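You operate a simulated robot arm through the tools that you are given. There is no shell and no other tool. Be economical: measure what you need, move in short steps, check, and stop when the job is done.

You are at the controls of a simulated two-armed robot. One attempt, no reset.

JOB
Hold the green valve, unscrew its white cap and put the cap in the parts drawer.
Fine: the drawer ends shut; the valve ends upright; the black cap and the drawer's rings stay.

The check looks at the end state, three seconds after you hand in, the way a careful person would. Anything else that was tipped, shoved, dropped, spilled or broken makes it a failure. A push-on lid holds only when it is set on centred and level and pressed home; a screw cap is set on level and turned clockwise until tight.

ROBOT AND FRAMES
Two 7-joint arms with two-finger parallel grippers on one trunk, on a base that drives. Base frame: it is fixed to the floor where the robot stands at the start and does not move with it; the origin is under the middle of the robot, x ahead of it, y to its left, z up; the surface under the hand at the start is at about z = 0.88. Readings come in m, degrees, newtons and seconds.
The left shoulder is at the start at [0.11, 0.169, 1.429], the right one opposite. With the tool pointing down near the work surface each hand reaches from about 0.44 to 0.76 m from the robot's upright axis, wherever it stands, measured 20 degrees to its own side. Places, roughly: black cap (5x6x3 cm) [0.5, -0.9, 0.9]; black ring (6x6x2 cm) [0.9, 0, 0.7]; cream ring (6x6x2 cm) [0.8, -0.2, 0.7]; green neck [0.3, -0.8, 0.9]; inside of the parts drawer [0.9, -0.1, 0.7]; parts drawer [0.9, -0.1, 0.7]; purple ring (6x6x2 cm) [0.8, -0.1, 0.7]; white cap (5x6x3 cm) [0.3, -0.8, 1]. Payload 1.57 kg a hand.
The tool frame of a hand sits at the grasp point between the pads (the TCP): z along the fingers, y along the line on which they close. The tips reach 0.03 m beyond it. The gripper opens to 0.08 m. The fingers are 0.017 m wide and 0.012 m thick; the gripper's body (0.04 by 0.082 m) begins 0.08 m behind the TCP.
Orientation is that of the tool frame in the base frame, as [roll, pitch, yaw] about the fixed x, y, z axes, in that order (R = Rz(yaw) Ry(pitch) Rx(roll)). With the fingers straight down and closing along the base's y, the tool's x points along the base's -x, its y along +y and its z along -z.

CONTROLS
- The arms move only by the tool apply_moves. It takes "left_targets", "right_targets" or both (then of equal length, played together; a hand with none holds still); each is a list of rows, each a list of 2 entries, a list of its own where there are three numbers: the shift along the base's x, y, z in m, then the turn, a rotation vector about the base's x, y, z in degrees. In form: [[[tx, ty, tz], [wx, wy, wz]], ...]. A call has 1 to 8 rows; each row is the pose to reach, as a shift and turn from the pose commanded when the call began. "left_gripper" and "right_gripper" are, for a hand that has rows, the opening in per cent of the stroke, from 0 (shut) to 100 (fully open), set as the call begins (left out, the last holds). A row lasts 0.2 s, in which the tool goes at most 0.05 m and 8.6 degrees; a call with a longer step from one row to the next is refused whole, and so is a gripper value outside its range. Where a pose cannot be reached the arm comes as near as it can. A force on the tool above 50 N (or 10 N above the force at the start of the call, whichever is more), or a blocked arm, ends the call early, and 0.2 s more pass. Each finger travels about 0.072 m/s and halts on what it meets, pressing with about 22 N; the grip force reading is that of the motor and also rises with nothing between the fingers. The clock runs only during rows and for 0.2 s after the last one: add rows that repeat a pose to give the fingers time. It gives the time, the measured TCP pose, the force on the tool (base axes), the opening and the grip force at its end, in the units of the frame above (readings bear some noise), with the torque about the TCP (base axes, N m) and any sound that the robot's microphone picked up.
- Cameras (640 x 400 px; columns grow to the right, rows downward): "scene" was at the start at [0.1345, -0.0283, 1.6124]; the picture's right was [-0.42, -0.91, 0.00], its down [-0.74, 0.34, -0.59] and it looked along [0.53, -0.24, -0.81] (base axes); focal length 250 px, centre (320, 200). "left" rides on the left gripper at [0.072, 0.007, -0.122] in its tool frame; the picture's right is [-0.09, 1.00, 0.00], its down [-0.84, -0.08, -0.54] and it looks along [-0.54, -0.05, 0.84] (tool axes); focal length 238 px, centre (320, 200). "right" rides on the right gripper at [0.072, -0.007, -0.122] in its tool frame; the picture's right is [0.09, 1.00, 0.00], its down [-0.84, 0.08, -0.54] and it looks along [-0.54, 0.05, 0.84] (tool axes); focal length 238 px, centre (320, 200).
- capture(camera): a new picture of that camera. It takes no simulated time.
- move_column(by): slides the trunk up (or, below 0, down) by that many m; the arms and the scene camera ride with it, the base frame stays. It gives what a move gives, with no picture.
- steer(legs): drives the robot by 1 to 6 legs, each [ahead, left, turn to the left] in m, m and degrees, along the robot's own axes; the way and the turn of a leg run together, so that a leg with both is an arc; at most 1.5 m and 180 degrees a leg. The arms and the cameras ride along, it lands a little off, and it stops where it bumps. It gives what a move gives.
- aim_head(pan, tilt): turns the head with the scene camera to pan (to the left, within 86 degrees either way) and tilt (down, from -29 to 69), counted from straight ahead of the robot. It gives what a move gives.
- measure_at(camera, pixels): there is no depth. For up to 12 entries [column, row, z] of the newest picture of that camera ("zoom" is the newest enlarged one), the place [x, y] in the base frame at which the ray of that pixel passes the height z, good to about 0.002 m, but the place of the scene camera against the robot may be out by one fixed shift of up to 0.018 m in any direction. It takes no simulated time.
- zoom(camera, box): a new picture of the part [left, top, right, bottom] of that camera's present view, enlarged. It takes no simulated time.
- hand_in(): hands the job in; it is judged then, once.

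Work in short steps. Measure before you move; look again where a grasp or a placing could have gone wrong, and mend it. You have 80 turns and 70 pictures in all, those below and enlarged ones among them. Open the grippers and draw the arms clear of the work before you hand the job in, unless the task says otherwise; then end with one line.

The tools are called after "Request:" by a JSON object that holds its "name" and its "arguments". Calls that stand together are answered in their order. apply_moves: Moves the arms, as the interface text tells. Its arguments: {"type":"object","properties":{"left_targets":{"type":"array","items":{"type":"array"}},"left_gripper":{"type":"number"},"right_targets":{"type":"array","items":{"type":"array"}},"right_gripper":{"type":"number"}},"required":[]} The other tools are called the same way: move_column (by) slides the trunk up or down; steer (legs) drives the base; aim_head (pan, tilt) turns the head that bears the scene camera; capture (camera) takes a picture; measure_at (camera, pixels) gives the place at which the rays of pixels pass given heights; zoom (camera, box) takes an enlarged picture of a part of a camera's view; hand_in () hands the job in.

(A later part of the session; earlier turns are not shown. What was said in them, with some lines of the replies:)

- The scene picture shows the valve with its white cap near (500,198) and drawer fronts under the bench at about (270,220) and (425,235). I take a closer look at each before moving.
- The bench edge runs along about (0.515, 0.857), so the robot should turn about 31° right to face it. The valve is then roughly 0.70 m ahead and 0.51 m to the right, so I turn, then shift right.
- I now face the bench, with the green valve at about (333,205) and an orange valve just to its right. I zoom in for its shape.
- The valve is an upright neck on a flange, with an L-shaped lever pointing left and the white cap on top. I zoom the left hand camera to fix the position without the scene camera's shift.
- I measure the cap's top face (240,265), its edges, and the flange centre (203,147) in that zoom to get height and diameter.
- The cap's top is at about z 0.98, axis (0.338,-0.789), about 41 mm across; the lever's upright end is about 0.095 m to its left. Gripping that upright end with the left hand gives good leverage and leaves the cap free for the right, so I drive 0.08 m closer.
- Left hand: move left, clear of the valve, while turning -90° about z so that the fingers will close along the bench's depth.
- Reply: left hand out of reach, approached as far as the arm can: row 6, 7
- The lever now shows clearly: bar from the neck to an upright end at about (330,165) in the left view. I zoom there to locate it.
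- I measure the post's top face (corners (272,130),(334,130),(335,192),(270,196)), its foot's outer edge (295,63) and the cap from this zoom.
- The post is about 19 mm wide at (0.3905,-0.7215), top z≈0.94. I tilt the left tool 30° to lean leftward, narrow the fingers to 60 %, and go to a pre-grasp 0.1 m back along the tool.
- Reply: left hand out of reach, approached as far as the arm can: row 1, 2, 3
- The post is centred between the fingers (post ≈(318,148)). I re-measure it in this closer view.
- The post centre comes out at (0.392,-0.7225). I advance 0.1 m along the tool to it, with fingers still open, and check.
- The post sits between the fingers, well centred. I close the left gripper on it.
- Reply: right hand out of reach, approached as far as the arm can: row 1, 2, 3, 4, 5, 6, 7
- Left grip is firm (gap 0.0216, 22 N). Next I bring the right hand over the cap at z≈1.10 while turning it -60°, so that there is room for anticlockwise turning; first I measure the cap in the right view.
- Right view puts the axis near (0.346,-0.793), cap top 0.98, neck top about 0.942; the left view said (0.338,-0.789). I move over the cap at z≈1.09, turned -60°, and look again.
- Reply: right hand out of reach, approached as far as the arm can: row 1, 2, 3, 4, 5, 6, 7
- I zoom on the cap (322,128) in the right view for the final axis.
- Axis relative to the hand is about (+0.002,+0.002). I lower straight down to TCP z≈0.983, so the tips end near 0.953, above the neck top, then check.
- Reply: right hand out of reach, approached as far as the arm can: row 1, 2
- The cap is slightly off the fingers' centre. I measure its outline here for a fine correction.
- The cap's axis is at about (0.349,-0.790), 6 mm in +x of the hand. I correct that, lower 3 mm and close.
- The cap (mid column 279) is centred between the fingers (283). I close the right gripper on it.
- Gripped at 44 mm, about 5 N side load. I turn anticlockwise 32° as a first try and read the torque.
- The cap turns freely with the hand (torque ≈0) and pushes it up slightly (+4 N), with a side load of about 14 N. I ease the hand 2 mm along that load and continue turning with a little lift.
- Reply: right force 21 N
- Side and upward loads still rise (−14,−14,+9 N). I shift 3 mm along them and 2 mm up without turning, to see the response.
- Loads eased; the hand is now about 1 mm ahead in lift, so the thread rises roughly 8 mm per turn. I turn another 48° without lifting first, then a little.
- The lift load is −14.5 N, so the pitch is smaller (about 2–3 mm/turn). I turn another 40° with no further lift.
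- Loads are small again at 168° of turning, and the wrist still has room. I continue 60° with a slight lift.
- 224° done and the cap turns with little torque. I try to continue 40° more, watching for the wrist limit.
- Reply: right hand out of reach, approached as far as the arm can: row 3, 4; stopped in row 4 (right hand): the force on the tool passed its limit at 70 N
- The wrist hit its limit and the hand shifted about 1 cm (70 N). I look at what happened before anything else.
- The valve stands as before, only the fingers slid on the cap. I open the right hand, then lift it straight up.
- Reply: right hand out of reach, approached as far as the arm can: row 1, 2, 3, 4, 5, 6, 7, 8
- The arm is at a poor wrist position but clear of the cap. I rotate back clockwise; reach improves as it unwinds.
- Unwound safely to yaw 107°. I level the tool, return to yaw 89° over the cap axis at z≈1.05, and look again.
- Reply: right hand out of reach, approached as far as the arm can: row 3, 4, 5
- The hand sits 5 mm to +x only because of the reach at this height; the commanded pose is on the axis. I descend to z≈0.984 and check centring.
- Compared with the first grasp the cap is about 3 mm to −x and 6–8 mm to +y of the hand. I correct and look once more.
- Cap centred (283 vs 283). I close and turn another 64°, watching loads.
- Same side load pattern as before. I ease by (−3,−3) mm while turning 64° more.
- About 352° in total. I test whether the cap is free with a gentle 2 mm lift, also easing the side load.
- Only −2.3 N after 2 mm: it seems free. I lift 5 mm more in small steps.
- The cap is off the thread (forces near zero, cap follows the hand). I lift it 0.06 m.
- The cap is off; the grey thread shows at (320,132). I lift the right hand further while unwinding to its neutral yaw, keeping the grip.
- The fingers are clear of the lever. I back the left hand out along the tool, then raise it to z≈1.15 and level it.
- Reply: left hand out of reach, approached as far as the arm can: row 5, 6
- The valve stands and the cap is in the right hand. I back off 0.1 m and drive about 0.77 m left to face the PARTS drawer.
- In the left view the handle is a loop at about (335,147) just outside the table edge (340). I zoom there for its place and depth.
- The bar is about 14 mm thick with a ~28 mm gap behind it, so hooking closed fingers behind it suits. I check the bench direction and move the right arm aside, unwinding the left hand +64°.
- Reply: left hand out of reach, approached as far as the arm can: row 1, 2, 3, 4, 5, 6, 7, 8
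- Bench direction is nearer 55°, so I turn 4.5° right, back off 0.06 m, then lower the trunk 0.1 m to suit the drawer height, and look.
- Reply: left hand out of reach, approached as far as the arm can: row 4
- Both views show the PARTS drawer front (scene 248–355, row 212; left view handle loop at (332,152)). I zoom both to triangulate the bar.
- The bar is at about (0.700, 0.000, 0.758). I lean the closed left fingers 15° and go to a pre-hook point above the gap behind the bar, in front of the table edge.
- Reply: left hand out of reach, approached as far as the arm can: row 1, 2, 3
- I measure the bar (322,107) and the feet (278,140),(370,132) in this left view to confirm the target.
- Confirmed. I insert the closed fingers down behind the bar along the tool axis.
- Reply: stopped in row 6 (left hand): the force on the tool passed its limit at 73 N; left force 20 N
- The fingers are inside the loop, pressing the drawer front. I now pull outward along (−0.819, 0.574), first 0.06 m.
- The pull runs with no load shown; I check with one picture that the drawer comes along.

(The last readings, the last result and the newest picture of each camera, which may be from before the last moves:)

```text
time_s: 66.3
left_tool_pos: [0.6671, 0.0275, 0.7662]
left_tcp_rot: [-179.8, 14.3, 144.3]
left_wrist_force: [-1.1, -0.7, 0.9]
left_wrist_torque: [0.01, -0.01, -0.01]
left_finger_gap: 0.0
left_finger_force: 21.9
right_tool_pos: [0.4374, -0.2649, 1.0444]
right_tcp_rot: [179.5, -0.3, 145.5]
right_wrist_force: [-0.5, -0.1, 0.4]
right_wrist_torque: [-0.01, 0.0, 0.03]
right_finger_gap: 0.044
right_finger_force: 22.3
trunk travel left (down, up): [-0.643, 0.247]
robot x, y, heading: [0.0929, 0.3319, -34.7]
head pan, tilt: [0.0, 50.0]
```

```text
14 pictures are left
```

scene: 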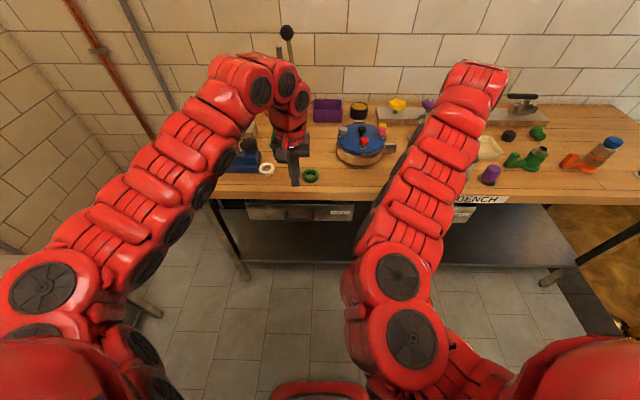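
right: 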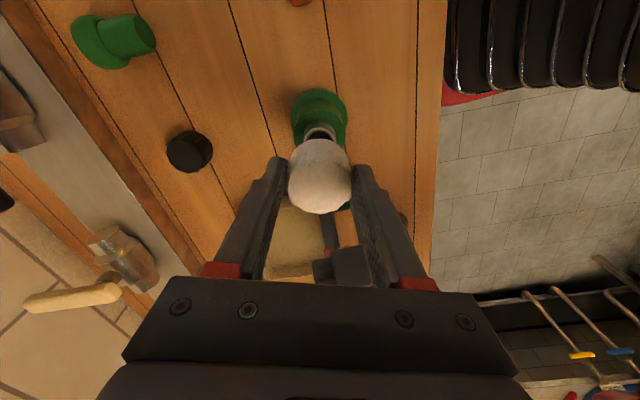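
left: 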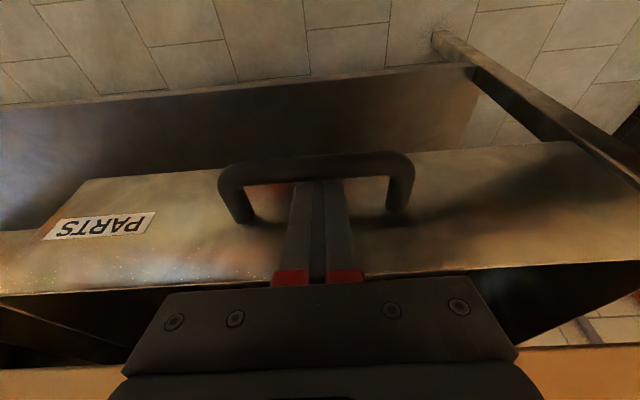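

The drawer follows. I pull another 0.15 m, gently.

Request:
{"name": "apply_moves", "arguments": {"left_targets": [[[-0.0154, 0.0108, 0], [0, 0, 0]], [[-0.0307, 0.0215, 0], [0, 0, 0]], [[-0.046, 0.0323, 0], [0, 0, 0]], [[-0.0614, 0.043, 0], [0, 0, 0]], [[-0.0768, 0.0538, 0], [0, 0, 0]], [[-0.0921, 0.0646, 0], [0, 0, 0]], [[-0.1075, 0.0753, 0], [0, 0, 0]], [[-0.1228, 0.0861, 0], [0, 0, 0]]]}}

Request:
{"name": "aim_head", "arguments": {"pan": 0, "tilt": 62}}

Request:
{"name": "capture", "arguments": {"camera": "scene"}}

```text
time_s: 68.1
left_tool_pos: [0.5463, 0.1141, 0.7661]
left_tcp_rot: [180.0, 14.4, 144.3]
left_wrist_force: [-0.6, 0.1, 0.2]
left_wrist_torque: [-0.01, 0.01, -0.02]
left_finger_gap: 0.0002
left_finger_force: 21.3
right_tool_pos: [0.4381, -0.2661, 1.0455]
right_tcp_rot: [179.6, -0.3, 145.4]
right_wrist_force: [0.2, 0.3, 0.0]
right_wrist_torque: [-0.03, -0.03, 0.0]
right_finger_gap: 0.0441
right_finger_force: 22.4
trunk travel left (down, up): [-0.643, 0.247]
robot x, y, heading: [0.0927, 0.3305, -34.8]
head pan, tilt: [0.0, 50.0]
```

```text
time_s: 68.8
left_tool_pos: [0.5481, 0.1147, 0.7669]
left_tcp_rot: [-179.8, 14.4, 144.3]
left_wrist_force: [-1.0, -0.6, -0.2]
left_wrist_torque: [-0.01, -0.01, -0.02]
left_finger_gap: 0.0
left_finger_force: 21.5
right_tool_pos: [0.4391, -0.2667, 1.0445]
right_tcp_rot: [179.5, -0.4, 145.4]
right_wrist_force: [-0.4, 0.5, -0.6]
right_wrist_torque: [0.06, 0.01, 0.01]
right_finger_gap: 0.0442
right_finger_force: 21.7
trunk travel left (down, up): [-0.643, 0.247]
robot x, y, heading: [0.0949, 0.3312, -34.9]
head pan, tilt: [0.0, 62.0]
```

```text
13 pictures are left
```

scene: 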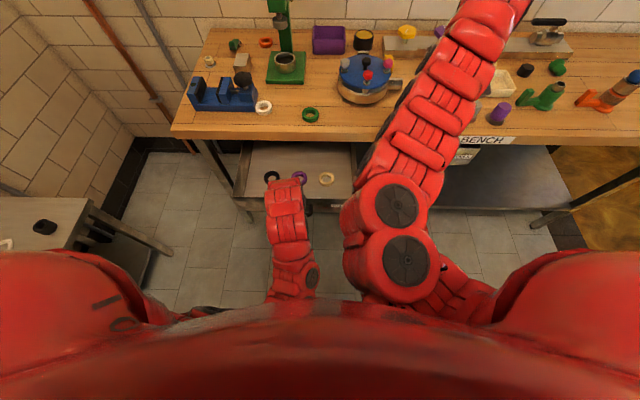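

The drawer is open with the three rings inside, near (272,176), (299,178), (326,178). I zoom to choose a free drop spot.

Request:
{"name": "zoom", "arguments": {"camera": "scene", "box": [226, 135, 370, 225]}}

Request:
{"name": "measure_at", "arguments": {"camera": "zoom", "pixels": [[205, 182, 0.72], [325, 190, 0.72], [445, 193, 0.72], [500, 190, 0.71], [500, 100, 0.71], [575, 190, 0.8], [60, 290, 0.8], [500, 320, 0.8], [380, 110, 0.71]]}}

```text
4.44 times, centred on (298, 180) of scene
```

zoom: 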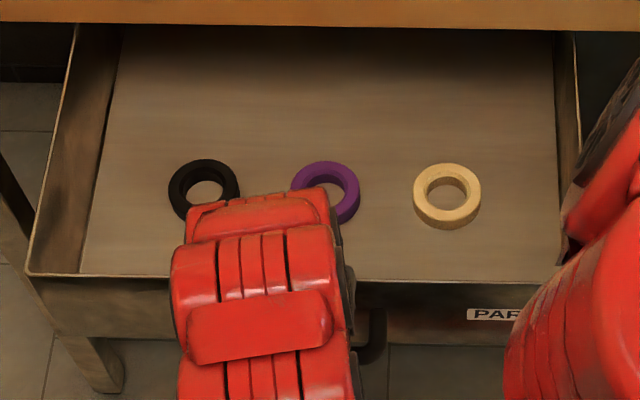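

```text
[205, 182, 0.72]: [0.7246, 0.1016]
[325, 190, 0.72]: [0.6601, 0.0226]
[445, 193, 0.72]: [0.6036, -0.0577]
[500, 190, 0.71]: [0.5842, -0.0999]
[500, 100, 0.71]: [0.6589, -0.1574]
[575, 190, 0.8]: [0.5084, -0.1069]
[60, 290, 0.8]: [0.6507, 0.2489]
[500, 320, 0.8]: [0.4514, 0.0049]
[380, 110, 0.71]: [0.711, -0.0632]
```

Front gap between the purple and cream rings, around zoom (385,238), is free and wide enough for the cap. First I unhook the left hand upward along its tool and take it to the left, and bring the right hand toward the drop spot only afterwards.

Request:
{"name": "apply_moves", "arguments": {"left_targets": [[[-0.0063, 0.0044, 0.029], [0, 0, 0]], [[-0.0126, 0.0088, 0.058], [0, 0, 0]], [[-0.0188, 0.0132, 0.087], [0, 0, 0]], [[-0.025, 0.0176, 0.116], [0, 0, 0]], [[-0.03, 0.021, 0.15], [0, 0, 0]], [[-0.015, 0.045, 0.18], [0, 0, 0]], [[0.005, 0.075, 0.2], [0, 0, 0]], [[0.025, 0.105, 0.22], [0, 0, 0]]]}}

Request:
{"name": "apply_moves", "arguments": {"right_targets": [[[0.02, 0.034, 0], [0, 0, 0]], [[0.04, 0.068, 0], [0, 0, 0]], [[0.06, 0.102, 0], [0, 0, 0]], [[0.08, 0.136, 0], [0, 0, 0]], [[0.1, 0.171, 0], [0, 0, 0]], [[0.12, 0.205, 0], [0, 0, 0]], [[0.14, 0.24, 0], [0, 0, 0]], [[0.158, 0.274, 0], [0, 0, 0]]]}}

Request:
{"name": "capture", "arguments": {"camera": "right"}}

```text
time_s: 70.8
left_tool_pos: [0.5876, 0.2241, 0.9834]
left_tcp_rot: [175.5, 14.5, 146.2]
left_wrist_force: [0.4, 1.2, -0.3]
left_wrist_torque: [-0.01, -0.03, 0.0]
left_finger_gap: 0.0001
left_finger_force: 21.4
left hand out of reach, approached as far as the arm can: row 5, 6, 7, 8
right_tool_pos: [0.4381, -0.267, 1.0473]
right_tcp_rot: [179.0, 0.1, 145.4]
right_wrist_force: [-0.7, -0.9, -0.4]
right_wrist_torque: [0.02, -0.05, -0.01]
right_finger_gap: 0.0438
right_finger_force: 21.7
trunk travel left (down, up): [-0.643, 0.247]
robot x, y, heading: [0.0927, 0.3307, -34.3]
head pan, tilt: [0.0, 62.0]
stopped in row 8 (left hand): the arm was blocked; the commanded pose is now the measured one
```

```text
time_s: 72.1
left_tool_pos: [0.5931, 0.2309, 0.9835]
left_tcp_rot: [175.8, 14.6, 147.7]
left_wrist_force: [-0.1, 0.0, -0.4]
left_wrist_torque: [0.02, 0.02, 0.0]
left_finger_gap: 0.0
left_finger_force: 21.3
right_tool_pos: [0.4583, -0.2238, 1.0534]
right_tcp_rot: [179.6, -0.2, 128.1]
right_wrist_force: [-0.2, -0.4, 0.2]
right_wrist_torque: [-0.03, 0.03, 0.01]
right_finger_gap: 0.0442
right_finger_force: 22.1
right hand out of reach, approached as far as the arm can: row 2, 3, 4, 5, 6
trunk travel left (down, up): [-0.643, 0.247]
robot x, y, heading: [0.0954, 0.3309, -34.8]
head pan, tilt: [0.0, 62.0]
stopped in row 6 (right hand): the arm was blocked; the commanded pose is now the measured one
```

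```text
11 pictures are left
```

right: 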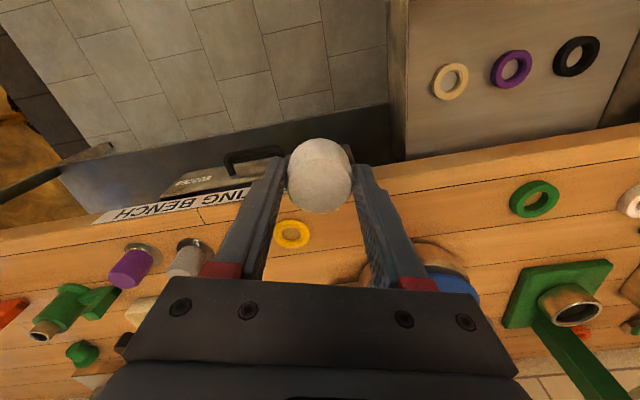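

Both arms were blocked, perhaps by each other. I look at the scene before going on; measuring the rings from the right view meanwhile.

Request:
{"name": "aim_head", "arguments": {"pan": 0, "tilt": 55}}

Request:
{"name": "capture", "arguments": {"camera": "scene"}}

Request:
{"name": "measure_at", "arguments": {"camera": "right", "pixels": [[451, 81, 0.72], [511, 69, 0.72], [576, 56, 0.72], [404, 160, 0.8], [407, 0, 0.8]]}}

```text
time_s: 72.8
left_tool_pos: [0.5931, 0.2309, 0.9827]
left_tcp_rot: [175.7, 14.7, 147.7]
left_wrist_force: [1.3, 0.9, 0.1]
left_wrist_torque: [0.02, 0.01, -0.02]
left_finger_gap: 0.0
left_finger_force: 21.6
right_tool_pos: [0.4594, -0.2242, 1.0537]
right_tcp_rot: [179.6, -0.1, 128.2]
right_wrist_force: [-0.6, 0.1, -0.5]
right_wrist_torque: [0.0, 0.0, 0.02]
right_finger_gap: 0.0444
right_finger_force: 21.5
trunk travel left (down, up): [-0.643, 0.247]
robot x, y, heading: [0.0931, 0.3329, -35.0]
head pan, tilt: [0.0, 55.0]
```

```text
10 pictures are left
```

scene: 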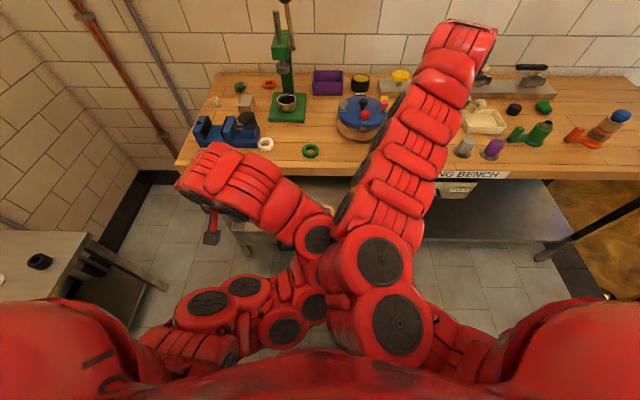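

```text
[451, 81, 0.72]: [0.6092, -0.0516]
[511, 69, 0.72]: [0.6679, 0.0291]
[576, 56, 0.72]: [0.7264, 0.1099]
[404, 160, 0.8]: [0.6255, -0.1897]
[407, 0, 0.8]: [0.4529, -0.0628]
```

The left elbow folded inward against the right arm because the hand came too near the body. I extend the left hand forward (staying in front of the table edge) to unfold it.

Request:
{"name": "apply_moves", "arguments": {"left_targets": [[[0.02, -0.014, 0.01], [0, 0, 0]], [[0.04, -0.028, 0.02], [0, 0, 0]], [[0.06, -0.042, 0.03], [0, 0, 0]], [[0.08, -0.056, 0.03], [0, 0, 0]], [[0.1, -0.07, 0.03], [0, 0, 0]], [[0.12, -0.084, 0.03], [0, 0, 0]], [[0.12, -0.084, 0.03], [0, 0, 0]]]}}

Request:
{"name": "capture", "arguments": {"camera": "scene"}}

```text
time_s: 74.4
left_tool_pos: [0.6244, 0.2058, 0.9752]
left_tcp_rot: [175.3, 15.6, 147.6]
left_wrist_force: [0.2, 0.2, 1.2]
left_wrist_torque: [-0.01, 0.0, 0.0]
left_finger_gap: 0.0002
left_finger_force: 21.3
left hand out of reach, approached as far as the arm can: row 1, 2, 3, 4, 5, 6, 7
right_tool_pos: [0.4596, -0.2244, 1.0533]
right_tcp_rot: [179.7, -0.2, 128.3]
right_wrist_force: [-0.1, 0.1, 0.0]
right_wrist_torque: [-0.05, -0.01, 0.01]
right_finger_gap: 0.0441
right_finger_force: 21.7
trunk travel left (down, up): [-0.643, 0.247]
robot x, y, heading: [0.0919, 0.3335, -34.8]
head pan, tilt: [0.0, 55.0]
```

```text
9 pictures are left
```

scene: 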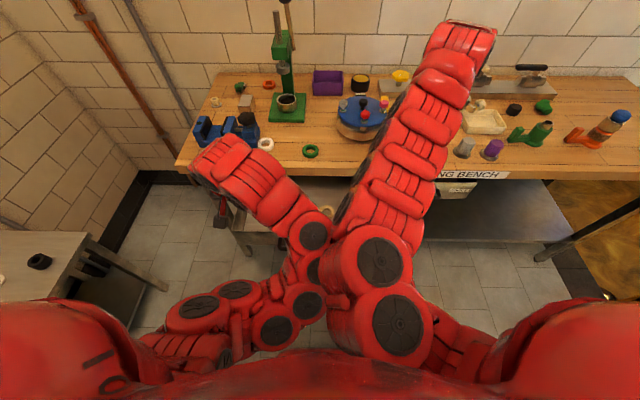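

The left arm is cramped because the hand is high and close relative to its shoulder. I raise the trunk 0.1 m, then lower and extend the left hand back, which should unfold the elbow.

Request:
{"name": "move_column", "arguments": {"by": 0.12}}

Request:
{"name": "apply_moves", "arguments": {"left_targets": [[[0, 0, -0.03], [0, 0, 0]], [[0.01, -0.007, -0.06], [0, 0, 0]], [[0.025, -0.018, -0.09], [0, 0, 0]], [[0.045, -0.03, -0.1], [0, 0, 0]], [[0.065, -0.044, -0.11], [0, 0, 0]], [[0.085, -0.056, -0.12], [0, 0, 0]], [[0.1, -0.066, -0.12], [0, 0, 0]], [[0.1, -0.066, -0.12], [0, 0, 0]]]}}

```text
time_s: 75.9
left_tool_pos: [0.6251, 0.2066, 1.0947]
left_tcp_rot: [175.3, 15.4, 147.6]
left_wrist_force: [-0.7, 0.6, -0.5]
left_wrist_torque: [-0.03, 0.03, 0.0]
left_finger_gap: 0.0
left_finger_force: 21.3
right_tool_pos: [0.4587, -0.2245, 1.1732]
right_tcp_rot: [179.7, -0.1, 128.2]
right_wrist_force: [-0.4, -0.7, -0.1]
right_wrist_torque: [0.0, 0.02, 0.04]
right_finger_gap: 0.0441
right_finger_force: 21.9
trunk travel left (down, up): [-0.763, 0.127]
robot x, y, heading: [0.0935, 0.3337, -35.0]
head pan, tilt: [0.0, 55.0]
```

```text
time_s: 77.7
left_tool_pos: [0.7267, 0.1406, 0.9747]
left_tcp_rot: [175.4, 15.6, 147.6]
left_wrist_force: [-0.6, 0.6, -0.2]
left_wrist_torque: [-0.01, 0.0, -0.04]
left_finger_gap: 0.0003
left_finger_force: 21.5
right_tool_pos: [0.4581, -0.224, 1.1727]
right_tcp_rot: [179.6, -0.1, 128.2]
right_wrist_force: [0.1, -0.8, -0.7]
right_wrist_torque: [0.01, 0.01, 0.0]
right_finger_gap: 0.0439
right_finger_force: 22.2
trunk travel left (down, up): [-0.763, 0.127]
robot x, y, heading: [0.0914, 0.3267, -35.0]
head pan, tilt: [0.0, 55.0]
```

The left arm extends freely now. I shift it 0.08 m further left, then bring the right hand over the drop spot (0.602,0.015) at z≈1.05, yaw back to 145°.

Request:
{"name": "apply_moves", "arguments": {"left_targets": [[[0.015, 0.022, 0], [0, 0, 0]], [[0.03, 0.044, 0], [0, 0, 0]], [[0.046, 0.066, 0], [0, 0, 0]]]}}

Request:
{"name": "apply_moves", "arguments": {"right_targets": [[[0.01, 0.01, -0.04], [0, 0, 2]], [[0.02, 0.02, -0.08], [0, 0, 4]], [[0.035, 0.055, -0.1], [0, 0, 6]], [[0.055, 0.09, -0.12], [0, 0, 9]], [[0.08, 0.13, -0.12], [0, 0, 12]], [[0.1, 0.165, -0.12], [0, 0, 14]], [[0.122, 0.202, -0.12], [0, 0, 17]], [[0.144, 0.239, -0.12], [0, 0, 17]]]}}

Request:
{"name": "capture", "arguments": {"camera": "right"}}

```text
time_s: 78.5
left_tool_pos: [0.7716, 0.2057, 0.9749]
left_tcp_rot: [175.3, 15.4, 147.6]
left_wrist_force: [0.5, 0.4, 0.2]
left_wrist_torque: [0.04, 0.02, 0.02]
left_finger_gap: 0.0
left_finger_force: 21.5
right_tool_pos: [0.4592, -0.2239, 1.1733]
right_tcp_rot: [179.6, -0.1, 128.2]
right_wrist_force: [-0.3, 0.1, -0.2]
right_wrist_torque: [-0.01, 0.03, 0.02]
right_finger_gap: 0.0441
right_finger_force: 21.9
trunk travel left (down, up): [-0.763, 0.127]
robot x, y, heading: [0.0931, 0.335, -35.0]
head pan, tilt: [0.0, 55.0]
```

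```text
time_s: 80.3
left_tool_pos: [0.7712, 0.2054, 0.9748]
left_tcp_rot: [175.4, 15.4, 147.6]
left_wrist_force: [0.2, 0.6, 0.3]
left_wrist_torque: [-0.02, 0.01, 0.01]
left_finger_gap: 0.0001
left_finger_force: 21.0
right_tool_pos: [0.5909, -0.0284, 1.0131]
right_tcp_rot: [179.7, -0.1, 145.2]
right_wrist_force: [-0.7, -0.1, 0.2]
right_wrist_torque: [0.0, 0.01, 0.0]
right_finger_gap: 0.0441
right_finger_force: 22.5
right hand out of reach, approached as far as the arm can: row 1, 2, 3, 4, 5, 6, 7, 8
trunk travel left (down, up): [-0.763, 0.127]
robot x, y, heading: [0.0905, 0.3302, -35.1]
head pan, tilt: [0.0, 55.0]
```

```text
8 pictures are left
```

right: 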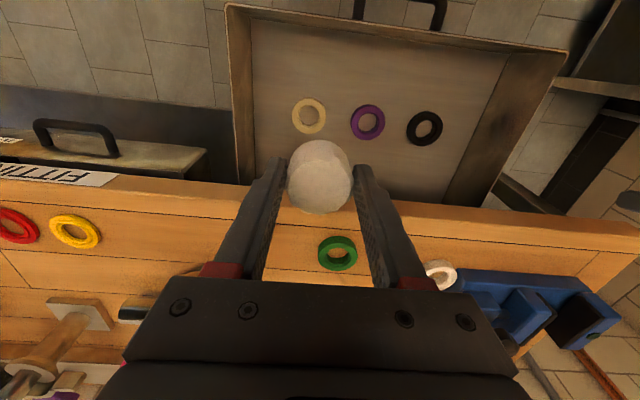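

A clear view of the drawer: cream (309,115), purple (368,121), front wall inner floor edge near row 40–50. I measure the free front area.

Request:
{"name": "measure_at", "arguments": {"camera": "right", "pixels": [[309, 115, 0.72], [368, 121, 0.72], [425, 128, 0.72], [338, 75, 0.71], [345, 40, 0.71], [345, 22, 0.8], [265, 45, 0.71], [232, 8, 0.8], [567, 52, 0.8], [250, 180, 0.8]]}}

```text
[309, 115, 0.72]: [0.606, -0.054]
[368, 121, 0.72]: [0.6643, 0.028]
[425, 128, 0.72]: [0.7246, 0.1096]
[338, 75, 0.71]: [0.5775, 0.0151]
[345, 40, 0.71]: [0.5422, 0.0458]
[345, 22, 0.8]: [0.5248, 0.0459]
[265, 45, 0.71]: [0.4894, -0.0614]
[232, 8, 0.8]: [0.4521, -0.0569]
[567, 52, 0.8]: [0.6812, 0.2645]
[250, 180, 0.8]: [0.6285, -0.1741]
```

Free floor lies between the front wall (n≈0.418) and the rings (n≈0.498). I go above its middle, (0.573,0.020), at z≈0.85.

Request:
{"name": "apply_moves", "arguments": {"right_targets": [[[-0.004, 0.001, -0.025], [0, 0, 0]], [[-0.008, 0.002, -0.05], [0, 0, 0]], [[-0.012, 0.003, -0.075], [0, 0, 0]], [[-0.016, 0.003, -0.1], [0, 0, 0]], [[-0.02, 0.004, -0.125], [0, 0, 0]], [[-0.025, 0.005, -0.15], [0, 0, 0]], [[-0.03, 0.005, -0.175], [0, 0, 0]], [[-0.03, 0.005, -0.2], [0, 0, 0]]]}}

Request:
{"name": "capture", "arguments": {"camera": "right"}}

```text
time_s: 82.1
left_tool_pos: [0.7701, 0.2059, 0.9749]
left_tcp_rot: [175.3, 15.5, 147.6]
left_wrist_force: [-0.8, 0.0, -0.1]
left_wrist_torque: [-0.02, 0.03, 0.02]
left_finger_gap: 0.0
left_finger_force: 21.7
right_tool_pos: [0.5624, -0.0262, 0.8118]
right_tcp_rot: [179.8, -0.3, 145.2]
right_wrist_force: [0.4, -0.3, 0.0]
right_wrist_torque: [-0.01, 0.0, 0.05]
right_finger_gap: 0.0439
right_finger_force: 22.4
trunk travel left (down, up): [-0.763, 0.127]
robot x, y, heading: [0.0965, 0.3308, -35.0]
head pan, tilt: [0.0, 55.0]
```

```text
7 pictures are left
```

right: 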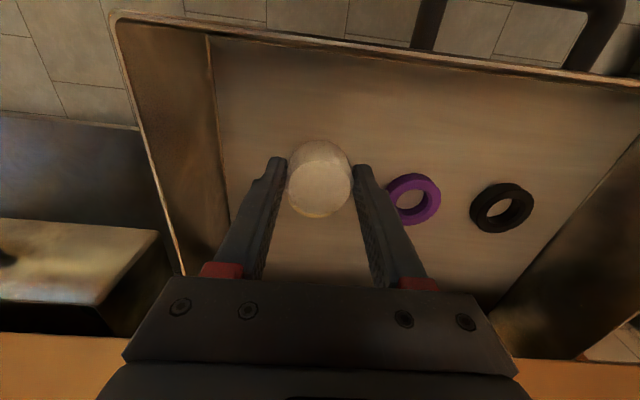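

The hand is in front of the cream ring; it needs +0.046 in y. I shift there at this height (cap bottom ≈0.77, above the rings), then lower 3 cm.

Request:
{"name": "apply_moves", "arguments": {"right_targets": [[[0.003, 0.015, 0], [0, 0, 0]], [[0.006, 0.03, 0], [0, 0, 0]], [[0.0106, 0.046, 0], [0, 0, 0]], [[0.0106, 0.046, -0.01], [0, 0, 0]], [[0.0106, 0.046, -0.02], [0, 0, 0]], [[0.0106, 0.046, -0.03], [0, 0, 0]], [[0.0106, 0.046, -0.03], [0, 0, 0]]]}}

Request:
{"name": "capture", "arguments": {"camera": "right"}}

```text
time_s: 83.7
left_tool_pos: [0.7716, 0.2052, 0.9746]
left_tcp_rot: [175.3, 15.4, 147.6]
left_wrist_force: [0.6, 0.3, 0.1]
left_wrist_torque: [-0.01, 0.0, 0.02]
left_finger_gap: 0.0001
left_finger_force: 21.3
right_tool_pos: [0.5737, 0.0215, 0.7819]
right_tcp_rot: [179.6, -0.2, 145.2]
right_wrist_force: [-0.1, 0.6, -0.1]
right_wrist_torque: [-0.05, 0.03, 0.01]
right_finger_gap: 0.0441
right_finger_force: 22.1
trunk travel left (down, up): [-0.763, 0.127]
robot x, y, heading: [0.0899, 0.3308, -34.7]
head pan, tilt: [0.0, 55.0]
```

```text
6 pictures are left
```

right: 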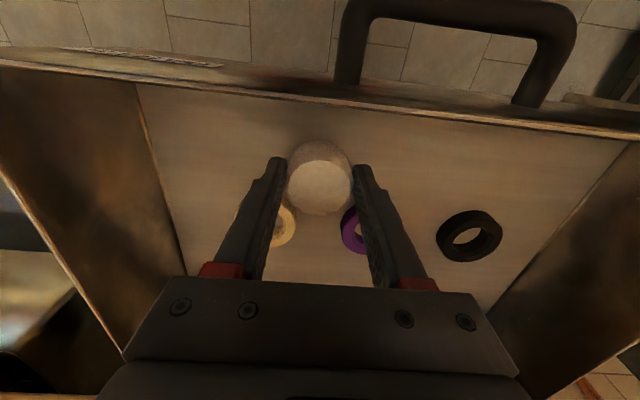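

Well placed: rings behind, free floor under the cap. I lower 2 cm in small steps and watch the force.

Request:
{"name": "apply_moves", "arguments": {"right_targets": [[[0, 0, -0.005], [0, 0, 0]], [[0, 0, -0.01], [0, 0, 0]], [[0, 0, -0.015], [0, 0, 0]], [[0, 0, -0.02], [0, 0, 0]], [[0, 0, -0.02], [0, 0, 0]]]}}

Request:
{"name": "apply_moves", "arguments": {"right_targets": [[[0, 0, -0.002], [0, 0, 0]], [[0, 0, -0.004], [0, 0, 0]], [[0, 0, -0.006], [0, 0, 0]]]}}

```text
time_s: 84.9
left_tool_pos: [0.7712, 0.2052, 0.9741]
left_tcp_rot: [175.3, 15.6, 147.7]
left_wrist_force: [0.0, 0.0, 0.5]
left_wrist_torque: [-0.02, -0.02, 0.0]
left_finger_gap: 0.0001
left_finger_force: 21.3
right_tool_pos: [0.5734, 0.0204, 0.7621]
right_tcp_rot: [179.8, -0.2, 145.2]
right_wrist_force: [-0.3, 0.9, 0.0]
right_wrist_torque: [0.02, -0.01, 0.04]
right_finger_gap: 0.0439
right_finger_force: 22.1
trunk travel left (down, up): [-0.763, 0.127]
robot x, y, heading: [0.0936, 0.3288, -35.1]
head pan, tilt: [0.0, 55.0]
```

```text
time_s: 85.7
left_tool_pos: [0.7697, 0.205, 0.9758]
left_tcp_rot: [175.3, 15.6, 147.6]
left_wrist_force: [0.2, -0.4, -0.1]
left_wrist_torque: [-0.02, 0.0, -0.02]
left_finger_gap: 0.0
left_finger_force: 21.3
right_tool_pos: [0.5747, 0.0195, 0.7569]
right_tcp_rot: [179.6, 0.1, 145.2]
right_wrist_force: [-1.8, -3.0, 13.7]
right_wrist_torque: [0.11, 0.2, 0.04]
right_finger_gap: 0.044
right_finger_force: 21.9
trunk travel left (down, up): [-0.763, 0.127]
robot x, y, heading: [0.0904, 0.3303, -35.0]
head pan, tilt: [0.0, 55.0]
```

The cap has touched the drawer floor (+14 N at z 0.757). I raise 1 mm, release, then lift straight out.

Request:
{"name": "apply_moves", "arguments": {"right_targets": [[[0, 0, 0.001], [0, 0, 0]], [[0, 0, 0.001], [0, 0, 0]], [[0, 0, 0.001], [0, 0, 0]]], "right_gripper": 90}}

Request:
{"name": "apply_moves", "arguments": {"right_targets": [[[0, 0, 0.02], [0, 0, 0]], [[0, 0, 0.05], [0, 0, 0]], [[0, 0, 0.08], [0, 0, 0]], [[0, 0, 0.11], [0, 0, 0]], [[0, 0, 0.14], [0, 0, 0]], [[0, 0, 0.17], [0, 0, 0]]]}}

Request:
{"name": "capture", "arguments": {"camera": "right"}}

```text
time_s: 86.5
left_tool_pos: [0.7719, 0.2047, 0.9751]
left_tcp_rot: [175.3, 15.4, 147.6]
left_wrist_force: [0.1, -0.4, 0.0]
left_wrist_torque: [0.0, 0.03, 0.0]
left_finger_gap: 0.0
left_finger_force: 21.1
right_tool_pos: [0.5745, 0.02, 0.757]
right_tcp_rot: [179.6, -0.2, 145.2]
right_wrist_force: [-0.2, 0.0, -0.7]
right_wrist_torque: [0.02, 0.0, -0.01]
right_finger_gap: 0.0719
right_finger_force: 0.1
trunk travel left (down, up): [-0.763, 0.127]
robot x, y, heading: [0.0882, 0.3323, -34.9]
head pan, tilt: [0.0, 55.0]
```

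```text
time_s: 87.9
left_tool_pos: [0.7713, 0.2043, 0.9755]
left_tcp_rot: [175.2, 15.6, 147.5]
left_wrist_force: [0.2, -0.4, 0.0]
left_wrist_torque: [0.02, 0.02, 0.02]
left_finger_gap: 0.0
left_finger_force: 21.7
right_tool_pos: [0.5728, 0.0218, 0.9272]
right_tcp_rot: [179.7, -0.2, 145.2]
right_wrist_force: [-0.1, 0.8, 0.2]
right_wrist_torque: [-0.02, 0.02, 0.0]
right_finger_gap: 0.0723
right_finger_force: 0.0
trunk travel left (down, up): [-0.763, 0.127]
robot x, y, heading: [0.0969, 0.3297, -34.7]
head pan, tilt: [0.0, 55.0]
```

```text
5 pictures are left
```

right: 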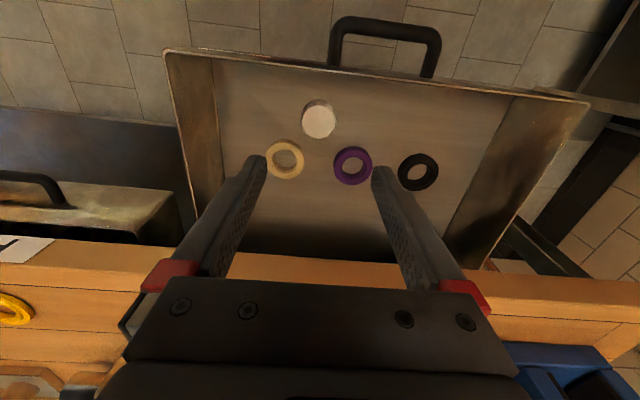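

The cap stands in the drawer, all three rings undisturbed. To close, I back off 0.06 m, then take the right hand (closed) to in front of the handle bar.

Request:
{"name": "steer", "arguments": {"legs": [[-0.06, 0, 0]]}}

Request:
{"name": "apply_moves", "arguments": {"right_targets": [[[-0.009, 0.027, 0], [0, 0, 0]], [[-0.018, 0.045, 0], [0, 0, 0]], [[-0.03, 0.06, 0], [0, 0, 0]], [[-0.042, 0.078, 0], [0, 0, 0]], [[-0.047, 0.094, 0], [0, 0, 0]], [[-0.047, 0.094, 0], [0, 0, 0]]], "right_gripper": 0}}

Request:
{"name": "capture", "arguments": {"camera": "right"}}

```text
time_s: 88.9
left_tool_pos: [0.7213, 0.2384, 0.9758]
left_tcp_rot: [175.3, 15.4, 147.5]
left_wrist_force: [-0.1, 0.0, 0.4]
left_wrist_torque: [0.0, -0.02, -0.02]
left_finger_gap: 0.0
left_finger_force: 21.7
right_tool_pos: [0.5248, 0.0553, 0.9257]
right_tcp_rot: [179.7, -0.3, 145.1]
right_wrist_force: [0.6, -0.4, -0.2]
right_wrist_torque: [-0.02, 0.02, -0.02]
right_finger_gap: 0.0718
right_finger_force: 0.1
trunk travel left (down, up): [-0.763, 0.127]
robot x, y, heading: [0.0422, 0.3707, -35.0]
head pan, tilt: [0.0, 55.0]
```

```text
time_s: 90.3
left_tool_pos: [0.7212, 0.2379, 0.9736]
left_tcp_rot: [175.4, 15.4, 147.5]
left_wrist_force: [-0.2, -0.2, 1.0]
left_wrist_torque: [0.01, -0.02, -0.01]
left_finger_gap: 0.0
left_finger_force: 21.1
right_tool_pos: [0.48, 0.1493, 0.9279]
right_tcp_rot: [179.6, -0.1, 145.1]
right_wrist_force: [0.8, -1.0, 0.4]
right_wrist_torque: [0.03, 0.0, 0.0]
right_finger_gap: 0.0
right_finger_force: 21.4
trunk travel left (down, up): [-0.763, 0.127]
robot x, y, heading: [0.0442, 0.3665, -35.0]
head pan, tilt: [0.0, 55.0]
```

```text
4 pictures are left
```

right: 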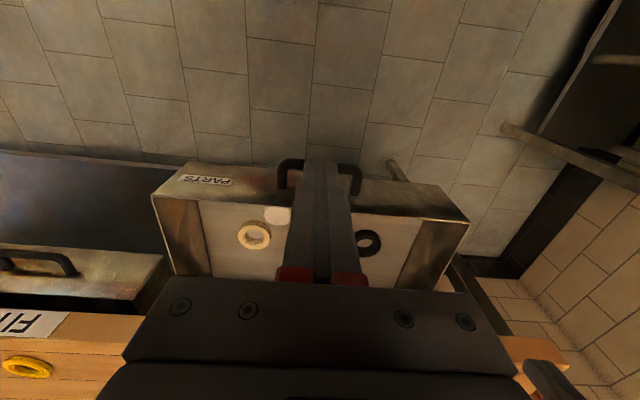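

The handle bar is near (320,161), slightly hidden by the fingers. I measure it relative to the hand.

Request:
{"name": "measure_at", "arguments": {"camera": "right", "pixels": [[285, 162, 0.758], [352, 168, 0.758], [285, 158, 0.765]]}}

```text
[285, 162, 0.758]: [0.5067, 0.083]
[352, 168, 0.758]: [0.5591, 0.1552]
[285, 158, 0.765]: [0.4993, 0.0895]
```

Bar is at n≈0.368, hand at n≈0.307: clear by about 4 cm. I lower the closed fingers to z≈0.77 in front of the bar.

Request:
{"name": "apply_moves", "arguments": {"right_targets": [[[0, 0, -0.03], [0, 0, 0]], [[0, 0, -0.06], [0, 0, 0]], [[0.001, 0.003, -0.09], [0, 0, 0]], [[0.003, 0.004, -0.12], [0, 0, 0]], [[0.003, 0.004, -0.15], [0, 0, 0]], [[0.003, 0.004, -0.157], [0, 0, 0]]]}}

Request:
{"name": "apply_moves", "arguments": {"right_targets": [[[0.0123, -0.0086, 0], [0, 0, 0]], [[0.0246, -0.0172, 0], [0, 0, 0]], [[0.0369, -0.0258, 0], [0, 0, 0]], [[0.0492, -0.0344, 0], [0, 0, 0]], [[0.0614, -0.043, 0], [0, 0, 0]], [[0.0737, -0.0517, 0], [0, 0, 0]], [[0.086, -0.0603, 0], [0, 0, 0]], [[0.0983, -0.0689, 0], [0, 0, 0]]]}}

```text
time_s: 91.7
left_tool_pos: [0.7223, 0.239, 0.9753]
left_tcp_rot: [175.4, 15.5, 147.6]
left_wrist_force: [-0.4, -0.2, -0.1]
left_wrist_torque: [0.02, 0.01, 0.0]
left_finger_gap: 0.0003
left_finger_force: 21.5
right_tool_pos: [0.4819, 0.1542, 0.7685]
right_tcp_rot: [179.6, -0.1, 145.1]
right_wrist_force: [0.5, 0.5, -0.6]
right_wrist_torque: [0.02, -0.01, 0.01]
right_finger_gap: 0.0
right_finger_force: 21.3
trunk travel left (down, up): [-0.763, 0.127]
robot x, y, heading: [0.0451, 0.3695, -35.1]
head pan, tilt: [0.0, 55.0]
```

```text
time_s: 93.5
left_tool_pos: [0.722, 0.2387, 0.975]
left_tcp_rot: [175.3, 15.4, 147.5]
left_wrist_force: [-0.4, -0.9, -0.4]
left_wrist_torque: [0.02, 0.0, -0.01]
left_finger_gap: 0.0
left_finger_force: 21.3
right_tool_pos: [0.572, 0.0878, 0.7717]
right_tcp_rot: [179.6, -0.1, 145.2]
right_wrist_force: [-0.4, -0.2, -0.6]
right_wrist_torque: [0.01, -0.02, -0.01]
right_finger_gap: 0.0
right_finger_force: 21.4
right hand out of reach, approached as far as the arm can: row 8
trunk travel left (down, up): [-0.763, 0.127]
robot x, y, heading: [0.0379, 0.3655, -34.9]
head pan, tilt: [0.0, 55.0]
```

The right arm is at its reach (drawer half shut), so I'll push on by driving. First I raise the left hand clear of the bench items, then drive ahead 0.1 m with the fingers on the bar.

Request:
{"name": "apply_moves", "arguments": {"left_targets": [[[0, 0, 0.03], [0, 0, 0]], [[0, 0, 0.06], [0, 0, 0]], [[0, 0, 0.09], [0, 0, 0]], [[-0.01, 0.007, 0.12], [0, 0, 0]], [[-0.02, 0.014, 0.14], [0, 0, 0]]]}}

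Request:
{"name": "steer", "arguments": {"legs": [[0.09, 0, 0]]}}

```text
time_s: 94.7
left_tool_pos: [0.7209, 0.2396, 1.0663]
left_tcp_rot: [175.2, 15.4, 147.4]
left_wrist_force: [0.4, 0.5, -0.3]
left_wrist_torque: [-0.02, 0.03, -0.01]
left_finger_gap: 0.0
left_finger_force: 20.8
left hand out of reach, approached as far as the arm can: row 4, 5
right_tool_pos: [0.5725, 0.0879, 0.771]
right_tcp_rot: [179.7, 0.0, 145.2]
right_wrist_force: [-0.3, -0.4, 0.4]
right_wrist_torque: [-0.01, 0.03, 0.02]
right_finger_gap: 0.0
right_finger_force: 21.5
trunk travel left (down, up): [-0.763, 0.127]
robot x, y, heading: [0.0427, 0.3668, -35.3]
head pan, tilt: [0.0, 55.0]
```

```text
time_s: 95.8
left_tool_pos: [0.7966, 0.1872, 1.0663]
left_tcp_rot: [175.2, 15.6, 147.7]
left_wrist_force: [0.1, 0.3, -0.6]
left_wrist_torque: [-0.02, -0.05, 0.0]
left_finger_gap: 0.0
left_finger_force: 21.1
right_tool_pos: [0.6474, 0.0372, 0.7718]
right_tcp_rot: [179.7, 0.0, 145.2]
right_wrist_force: [0.3, 0.7, -0.3]
right_wrist_torque: [0.02, 0.05, 0.02]
right_finger_gap: 0.0
right_finger_force: 20.9
trunk travel left (down, up): [-0.763, 0.127]
robot x, y, heading: [0.122, 0.3138, -34.5]
head pan, tilt: [0.0, 55.0]
```

Hand now at n≈0.509; the closed position is about 0.558. I drive 0.035 m more, then finish with the arm in small steps.

Request:
{"name": "steer", "arguments": {"legs": [[0.035, 0, 0]]}}

Request:
{"name": "apply_moves", "arguments": {"right_targets": [[[0.0016, -0.0011, 0], [0, 0, 0]], [[0.0033, -0.0023, 0], [0, 0, 0]], [[0.0049, -0.0034, 0], [0, 0, 0]], [[0.0066, -0.0046, 0], [0, 0, 0]], [[0.0082, -0.0057, 0], [0, 0, 0]]]}}

```text
time_s: 96.6
left_tool_pos: [0.8215, 0.1704, 1.0699]
left_tcp_rot: [175.2, 15.6, 147.5]
left_wrist_force: [0.5, 0.9, 0.2]
left_wrist_torque: [0.0, -0.04, 0.01]
left_finger_gap: 0.0001
left_finger_force: 20.6
right_tool_pos: [0.6741, 0.0194, 0.7732]
right_tcp_rot: [179.7, 0.0, 145.2]
right_wrist_force: [-0.6, 0.4, 0.5]
right_wrist_torque: [-0.01, -0.04, 0.0]
right_finger_gap: 0.0001
right_finger_force: 21.4
trunk travel left (down, up): [-0.763, 0.127]
robot x, y, heading: [0.1448, 0.2966, -35.1]
head pan, tilt: [0.0, 55.0]
```

```text
time_s: 97.8
left_tool_pos: [0.8231, 0.1672, 1.0644]
left_tcp_rot: [175.2, 15.6, 147.5]
left_wrist_force: [-0.5, -0.6, -0.3]
left_wrist_torque: [0.0, 0.0, 0.03]
left_finger_gap: 0.0001
left_finger_force: 20.9
right_tool_pos: [0.6763, 0.0128, 0.7743]
right_tcp_rot: [179.8, -0.1, 145.1]
right_wrist_force: [0.2, 0.2, -1.3]
right_wrist_torque: [-0.02, 0.02, 0.04]
right_finger_gap: 0.0001
right_finger_force: 21.7
right hand out of reach, approached as far as the arm can: row 2, 3, 4, 5
trunk travel left (down, up): [-0.763, 0.127]
robot x, y, heading: [0.1439, 0.2924, -34.9]
head pan, tilt: [0.0, 55.0]
```

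n≈0.5465, about 1 cm to go. I drive ahead 0.025 m more.

Request:
{"name": "steer", "arguments": {"legs": [[0.025, 0, 0]]}}

```text
time_s: 98.8
left_tool_pos: [0.8438, 0.1545, 1.0671]
left_tcp_rot: [175.1, 15.3, 147.6]
left_wrist_force: [0.4, -0.7, -0.1]
left_wrist_torque: [0.01, -0.01, 0.01]
left_finger_gap: 0.0
left_finger_force: 21.3
right_tool_pos: [0.6871, 0.0063, 0.7715]
right_tcp_rot: [179.9, -1.5, 145.5]
right_wrist_force: [-2.6, 2.3, -0.7]
right_wrist_torque: [-0.01, 0.05, 0.03]
right_finger_gap: 0.0002
right_finger_force: 21.4
trunk travel left (down, up): [-0.763, 0.127]
robot x, y, heading: [0.1655, 0.2839, -34.8]
head pan, tilt: [0.0, 55.0]
stopped in leg 1: the force on the tool passed its limit at 76 N (the readings are from after the stop); the commanded pose is now the measured one
```

The drawer met its stop (76 N, n≈0.559, as at the start). I draw the right hand back and up, and open the grippers.

Request:
{"name": "apply_moves", "arguments": {"right_targets": [[[-0.02, 0.014, 0], [0, 0, 0]], [[-0.04, 0.028, 0], [0, 0, 0]], [[-0.05, 0.035, 0.02], [0, 0, 0]], [[-0.06, 0.03, 0.06], [0, 0, 0]], [[-0.07, 0.015, 0.1], [0, 0, 0]], [[-0.08, 0, 0.14], [0, 0, 0]], [[-0.09, -0.02, 0.18], [0, 0, 0]], [[-0.1, -0.04, 0.22], [0, 0, 0]]], "right_gripper": 100}}

Request:
{"name": "steer", "arguments": {"legs": [[-0.25, 0, 0]]}}

Request:
{"name": "capture", "arguments": {"camera": "scene"}}

```text
time_s: 100.6
left_tool_pos: [0.8424, 0.1548, 1.0683]
left_tcp_rot: [175.2, 15.5, 147.7]
left_wrist_force: [-0.3, 0.7, 0.9]
left_wrist_torque: [-0.02, -0.01, 0.04]
left_finger_gap: 0.0001
left_finger_force: 20.9
right_tool_pos: [0.6586, -0.0536, 0.9741]
right_tcp_rot: [179.9, -1.5, 145.5]
right_wrist_force: [0.7, 0.3, -0.3]
right_wrist_torque: [0.02, -0.01, 0.02]
right_finger_gap: 0.0801
right_finger_force: 0.2
right hand out of reach, approached as far as the arm can: row 6, 7, 8
trunk travel left (down, up): [-0.763, 0.127]
robot x, y, heading: [0.1648, 0.284, -34.8]
head pan, tilt: [0.0, 55.0]
```

```text
time_s: 102.4
left_tool_pos: [0.6377, 0.299, 1.0661]
left_tcp_rot: [175.2, 15.4, 147.5]
left_wrist_force: [0.1, 0.3, 0.8]
left_wrist_torque: [0.02, 0.0, -0.01]
left_finger_gap: 0.0
left_finger_force: 21.1
right_tool_pos: [0.4508, 0.0913, 0.9721]
right_tcp_rot: [-180.0, -1.5, 145.4]
right_wrist_force: [-0.4, 0.1, -0.9]
right_wrist_torque: [-0.03, -0.01, 0.02]
right_finger_gap: 0.0798
right_finger_force: 0.0
trunk travel left (down, up): [-0.763, 0.127]
robot x, y, heading: [-0.0396, 0.4263, -34.8]
head pan, tilt: [0.0, 55.0]
```

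```text
3 pictures are left
```

scene: 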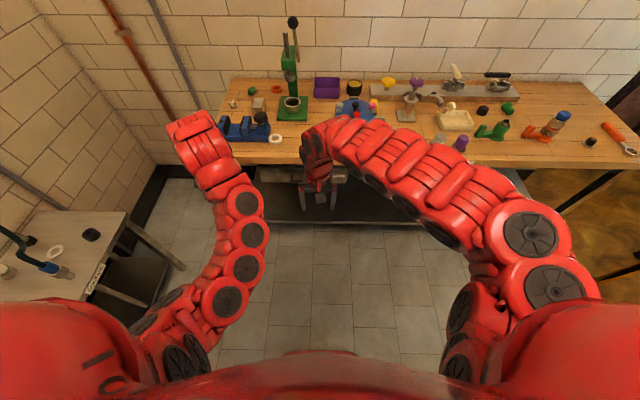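

The bench looks in order with the valve upright at (495,130). I open the left gripper, move the right hand aside, and zoom on the drawer.

Request:
{"name": "apply_moves", "arguments": {"left_targets": [[[0, 0, 0], [0, 0, 0]], [[0, 0, 0], [0, 0, 0]], [[0, 0, 0], [0, 0, 0]], [[0, 0, 0], [0, 0, 0]], [[0, 0, 0], [0, 0, 0]], [[0, 0, 0], [0, 0, 0]]], "left_gripper": 100, "right_targets": [[[-0.015, -0.025, 0], [0, 0, 0]], [[-0.03, -0.05, 0], [0, 0, 0]], [[-0.045, -0.075, 0], [0, 0, 0]], [[-0.06, -0.1, 0], [0, 0, 0]], [[-0.075, -0.125, 0], [0, 0, 0]], [[-0.09, -0.15, 0], [0, 0, 0]]]}}

Request:
{"name": "zoom", "arguments": {"camera": "scene", "box": [220, 120, 380, 220]}}

Request:
{"name": "zoom", "arguments": {"camera": "scene", "box": [400, 70, 580, 180]}}

```text
time_s: 103.8
left_tool_pos: [0.635, 0.299, 1.0676]
left_tcp_rot: [175.1, 15.4, 147.7]
left_wrist_force: [0.7, 0.5, 0.8]
left_wrist_torque: [0.01, 0.02, 0.0]
left_finger_gap: 0.0799
left_finger_force: 0.0
right_tool_pos: [0.3744, -0.071, 0.9697]
right_tcp_rot: [179.9, -1.7, 145.5]
right_wrist_force: [-0.6, -0.5, 0.5]
right_wrist_torque: [0.02, 0.01, 0.02]
right_finger_gap: 0.08
right_finger_force: 0.1
right hand out of reach, approached as far as the arm can: row 1, 2, 3, 4, 5, 6
trunk travel left (down, up): [-0.763, 0.127]
robot x, y, heading: [-0.0416, 0.4284, -34.7]
head pan, tilt: [0.0, 55.0]
```

```text
4.00 times, centred on (300, 170) of scene
```

zoom: 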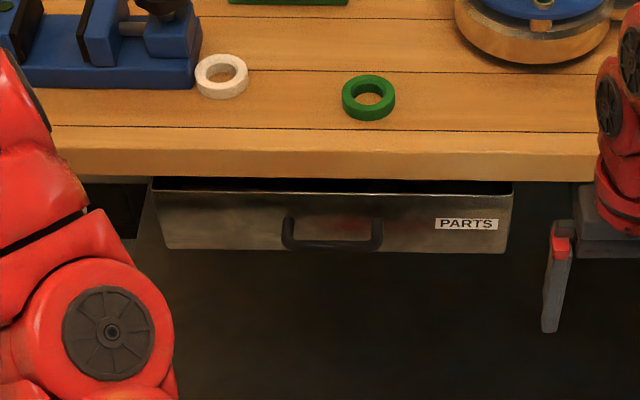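

```text
3.56 times, centred on (490, 125) of scene
5 turns are left
```

zoom: 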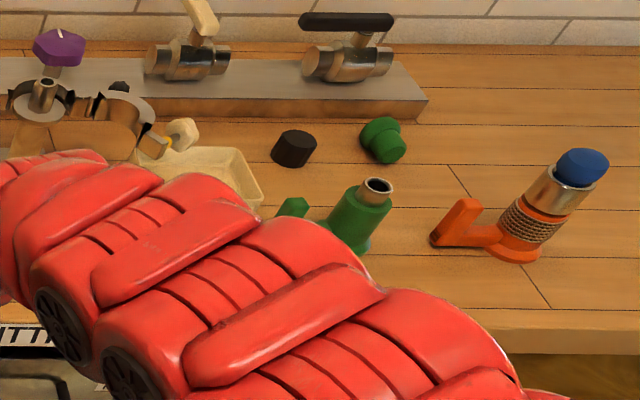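

The drawer looks shut as at the start, the valve stands upright without its cap, the black cap is in place, and both grippers are open and clear. I hand in.

Request:
{"name": "hand_in", "arguments": {}}

```text
The job is handed in.
```

The job is handed in: I unscrewed the white cap from the green valve and put it in the parts drawer. The last pictures show the drawer shut, the valve upright and the black cap in its place. The three rings were undisturbed when last seen, before I shut the drawer.
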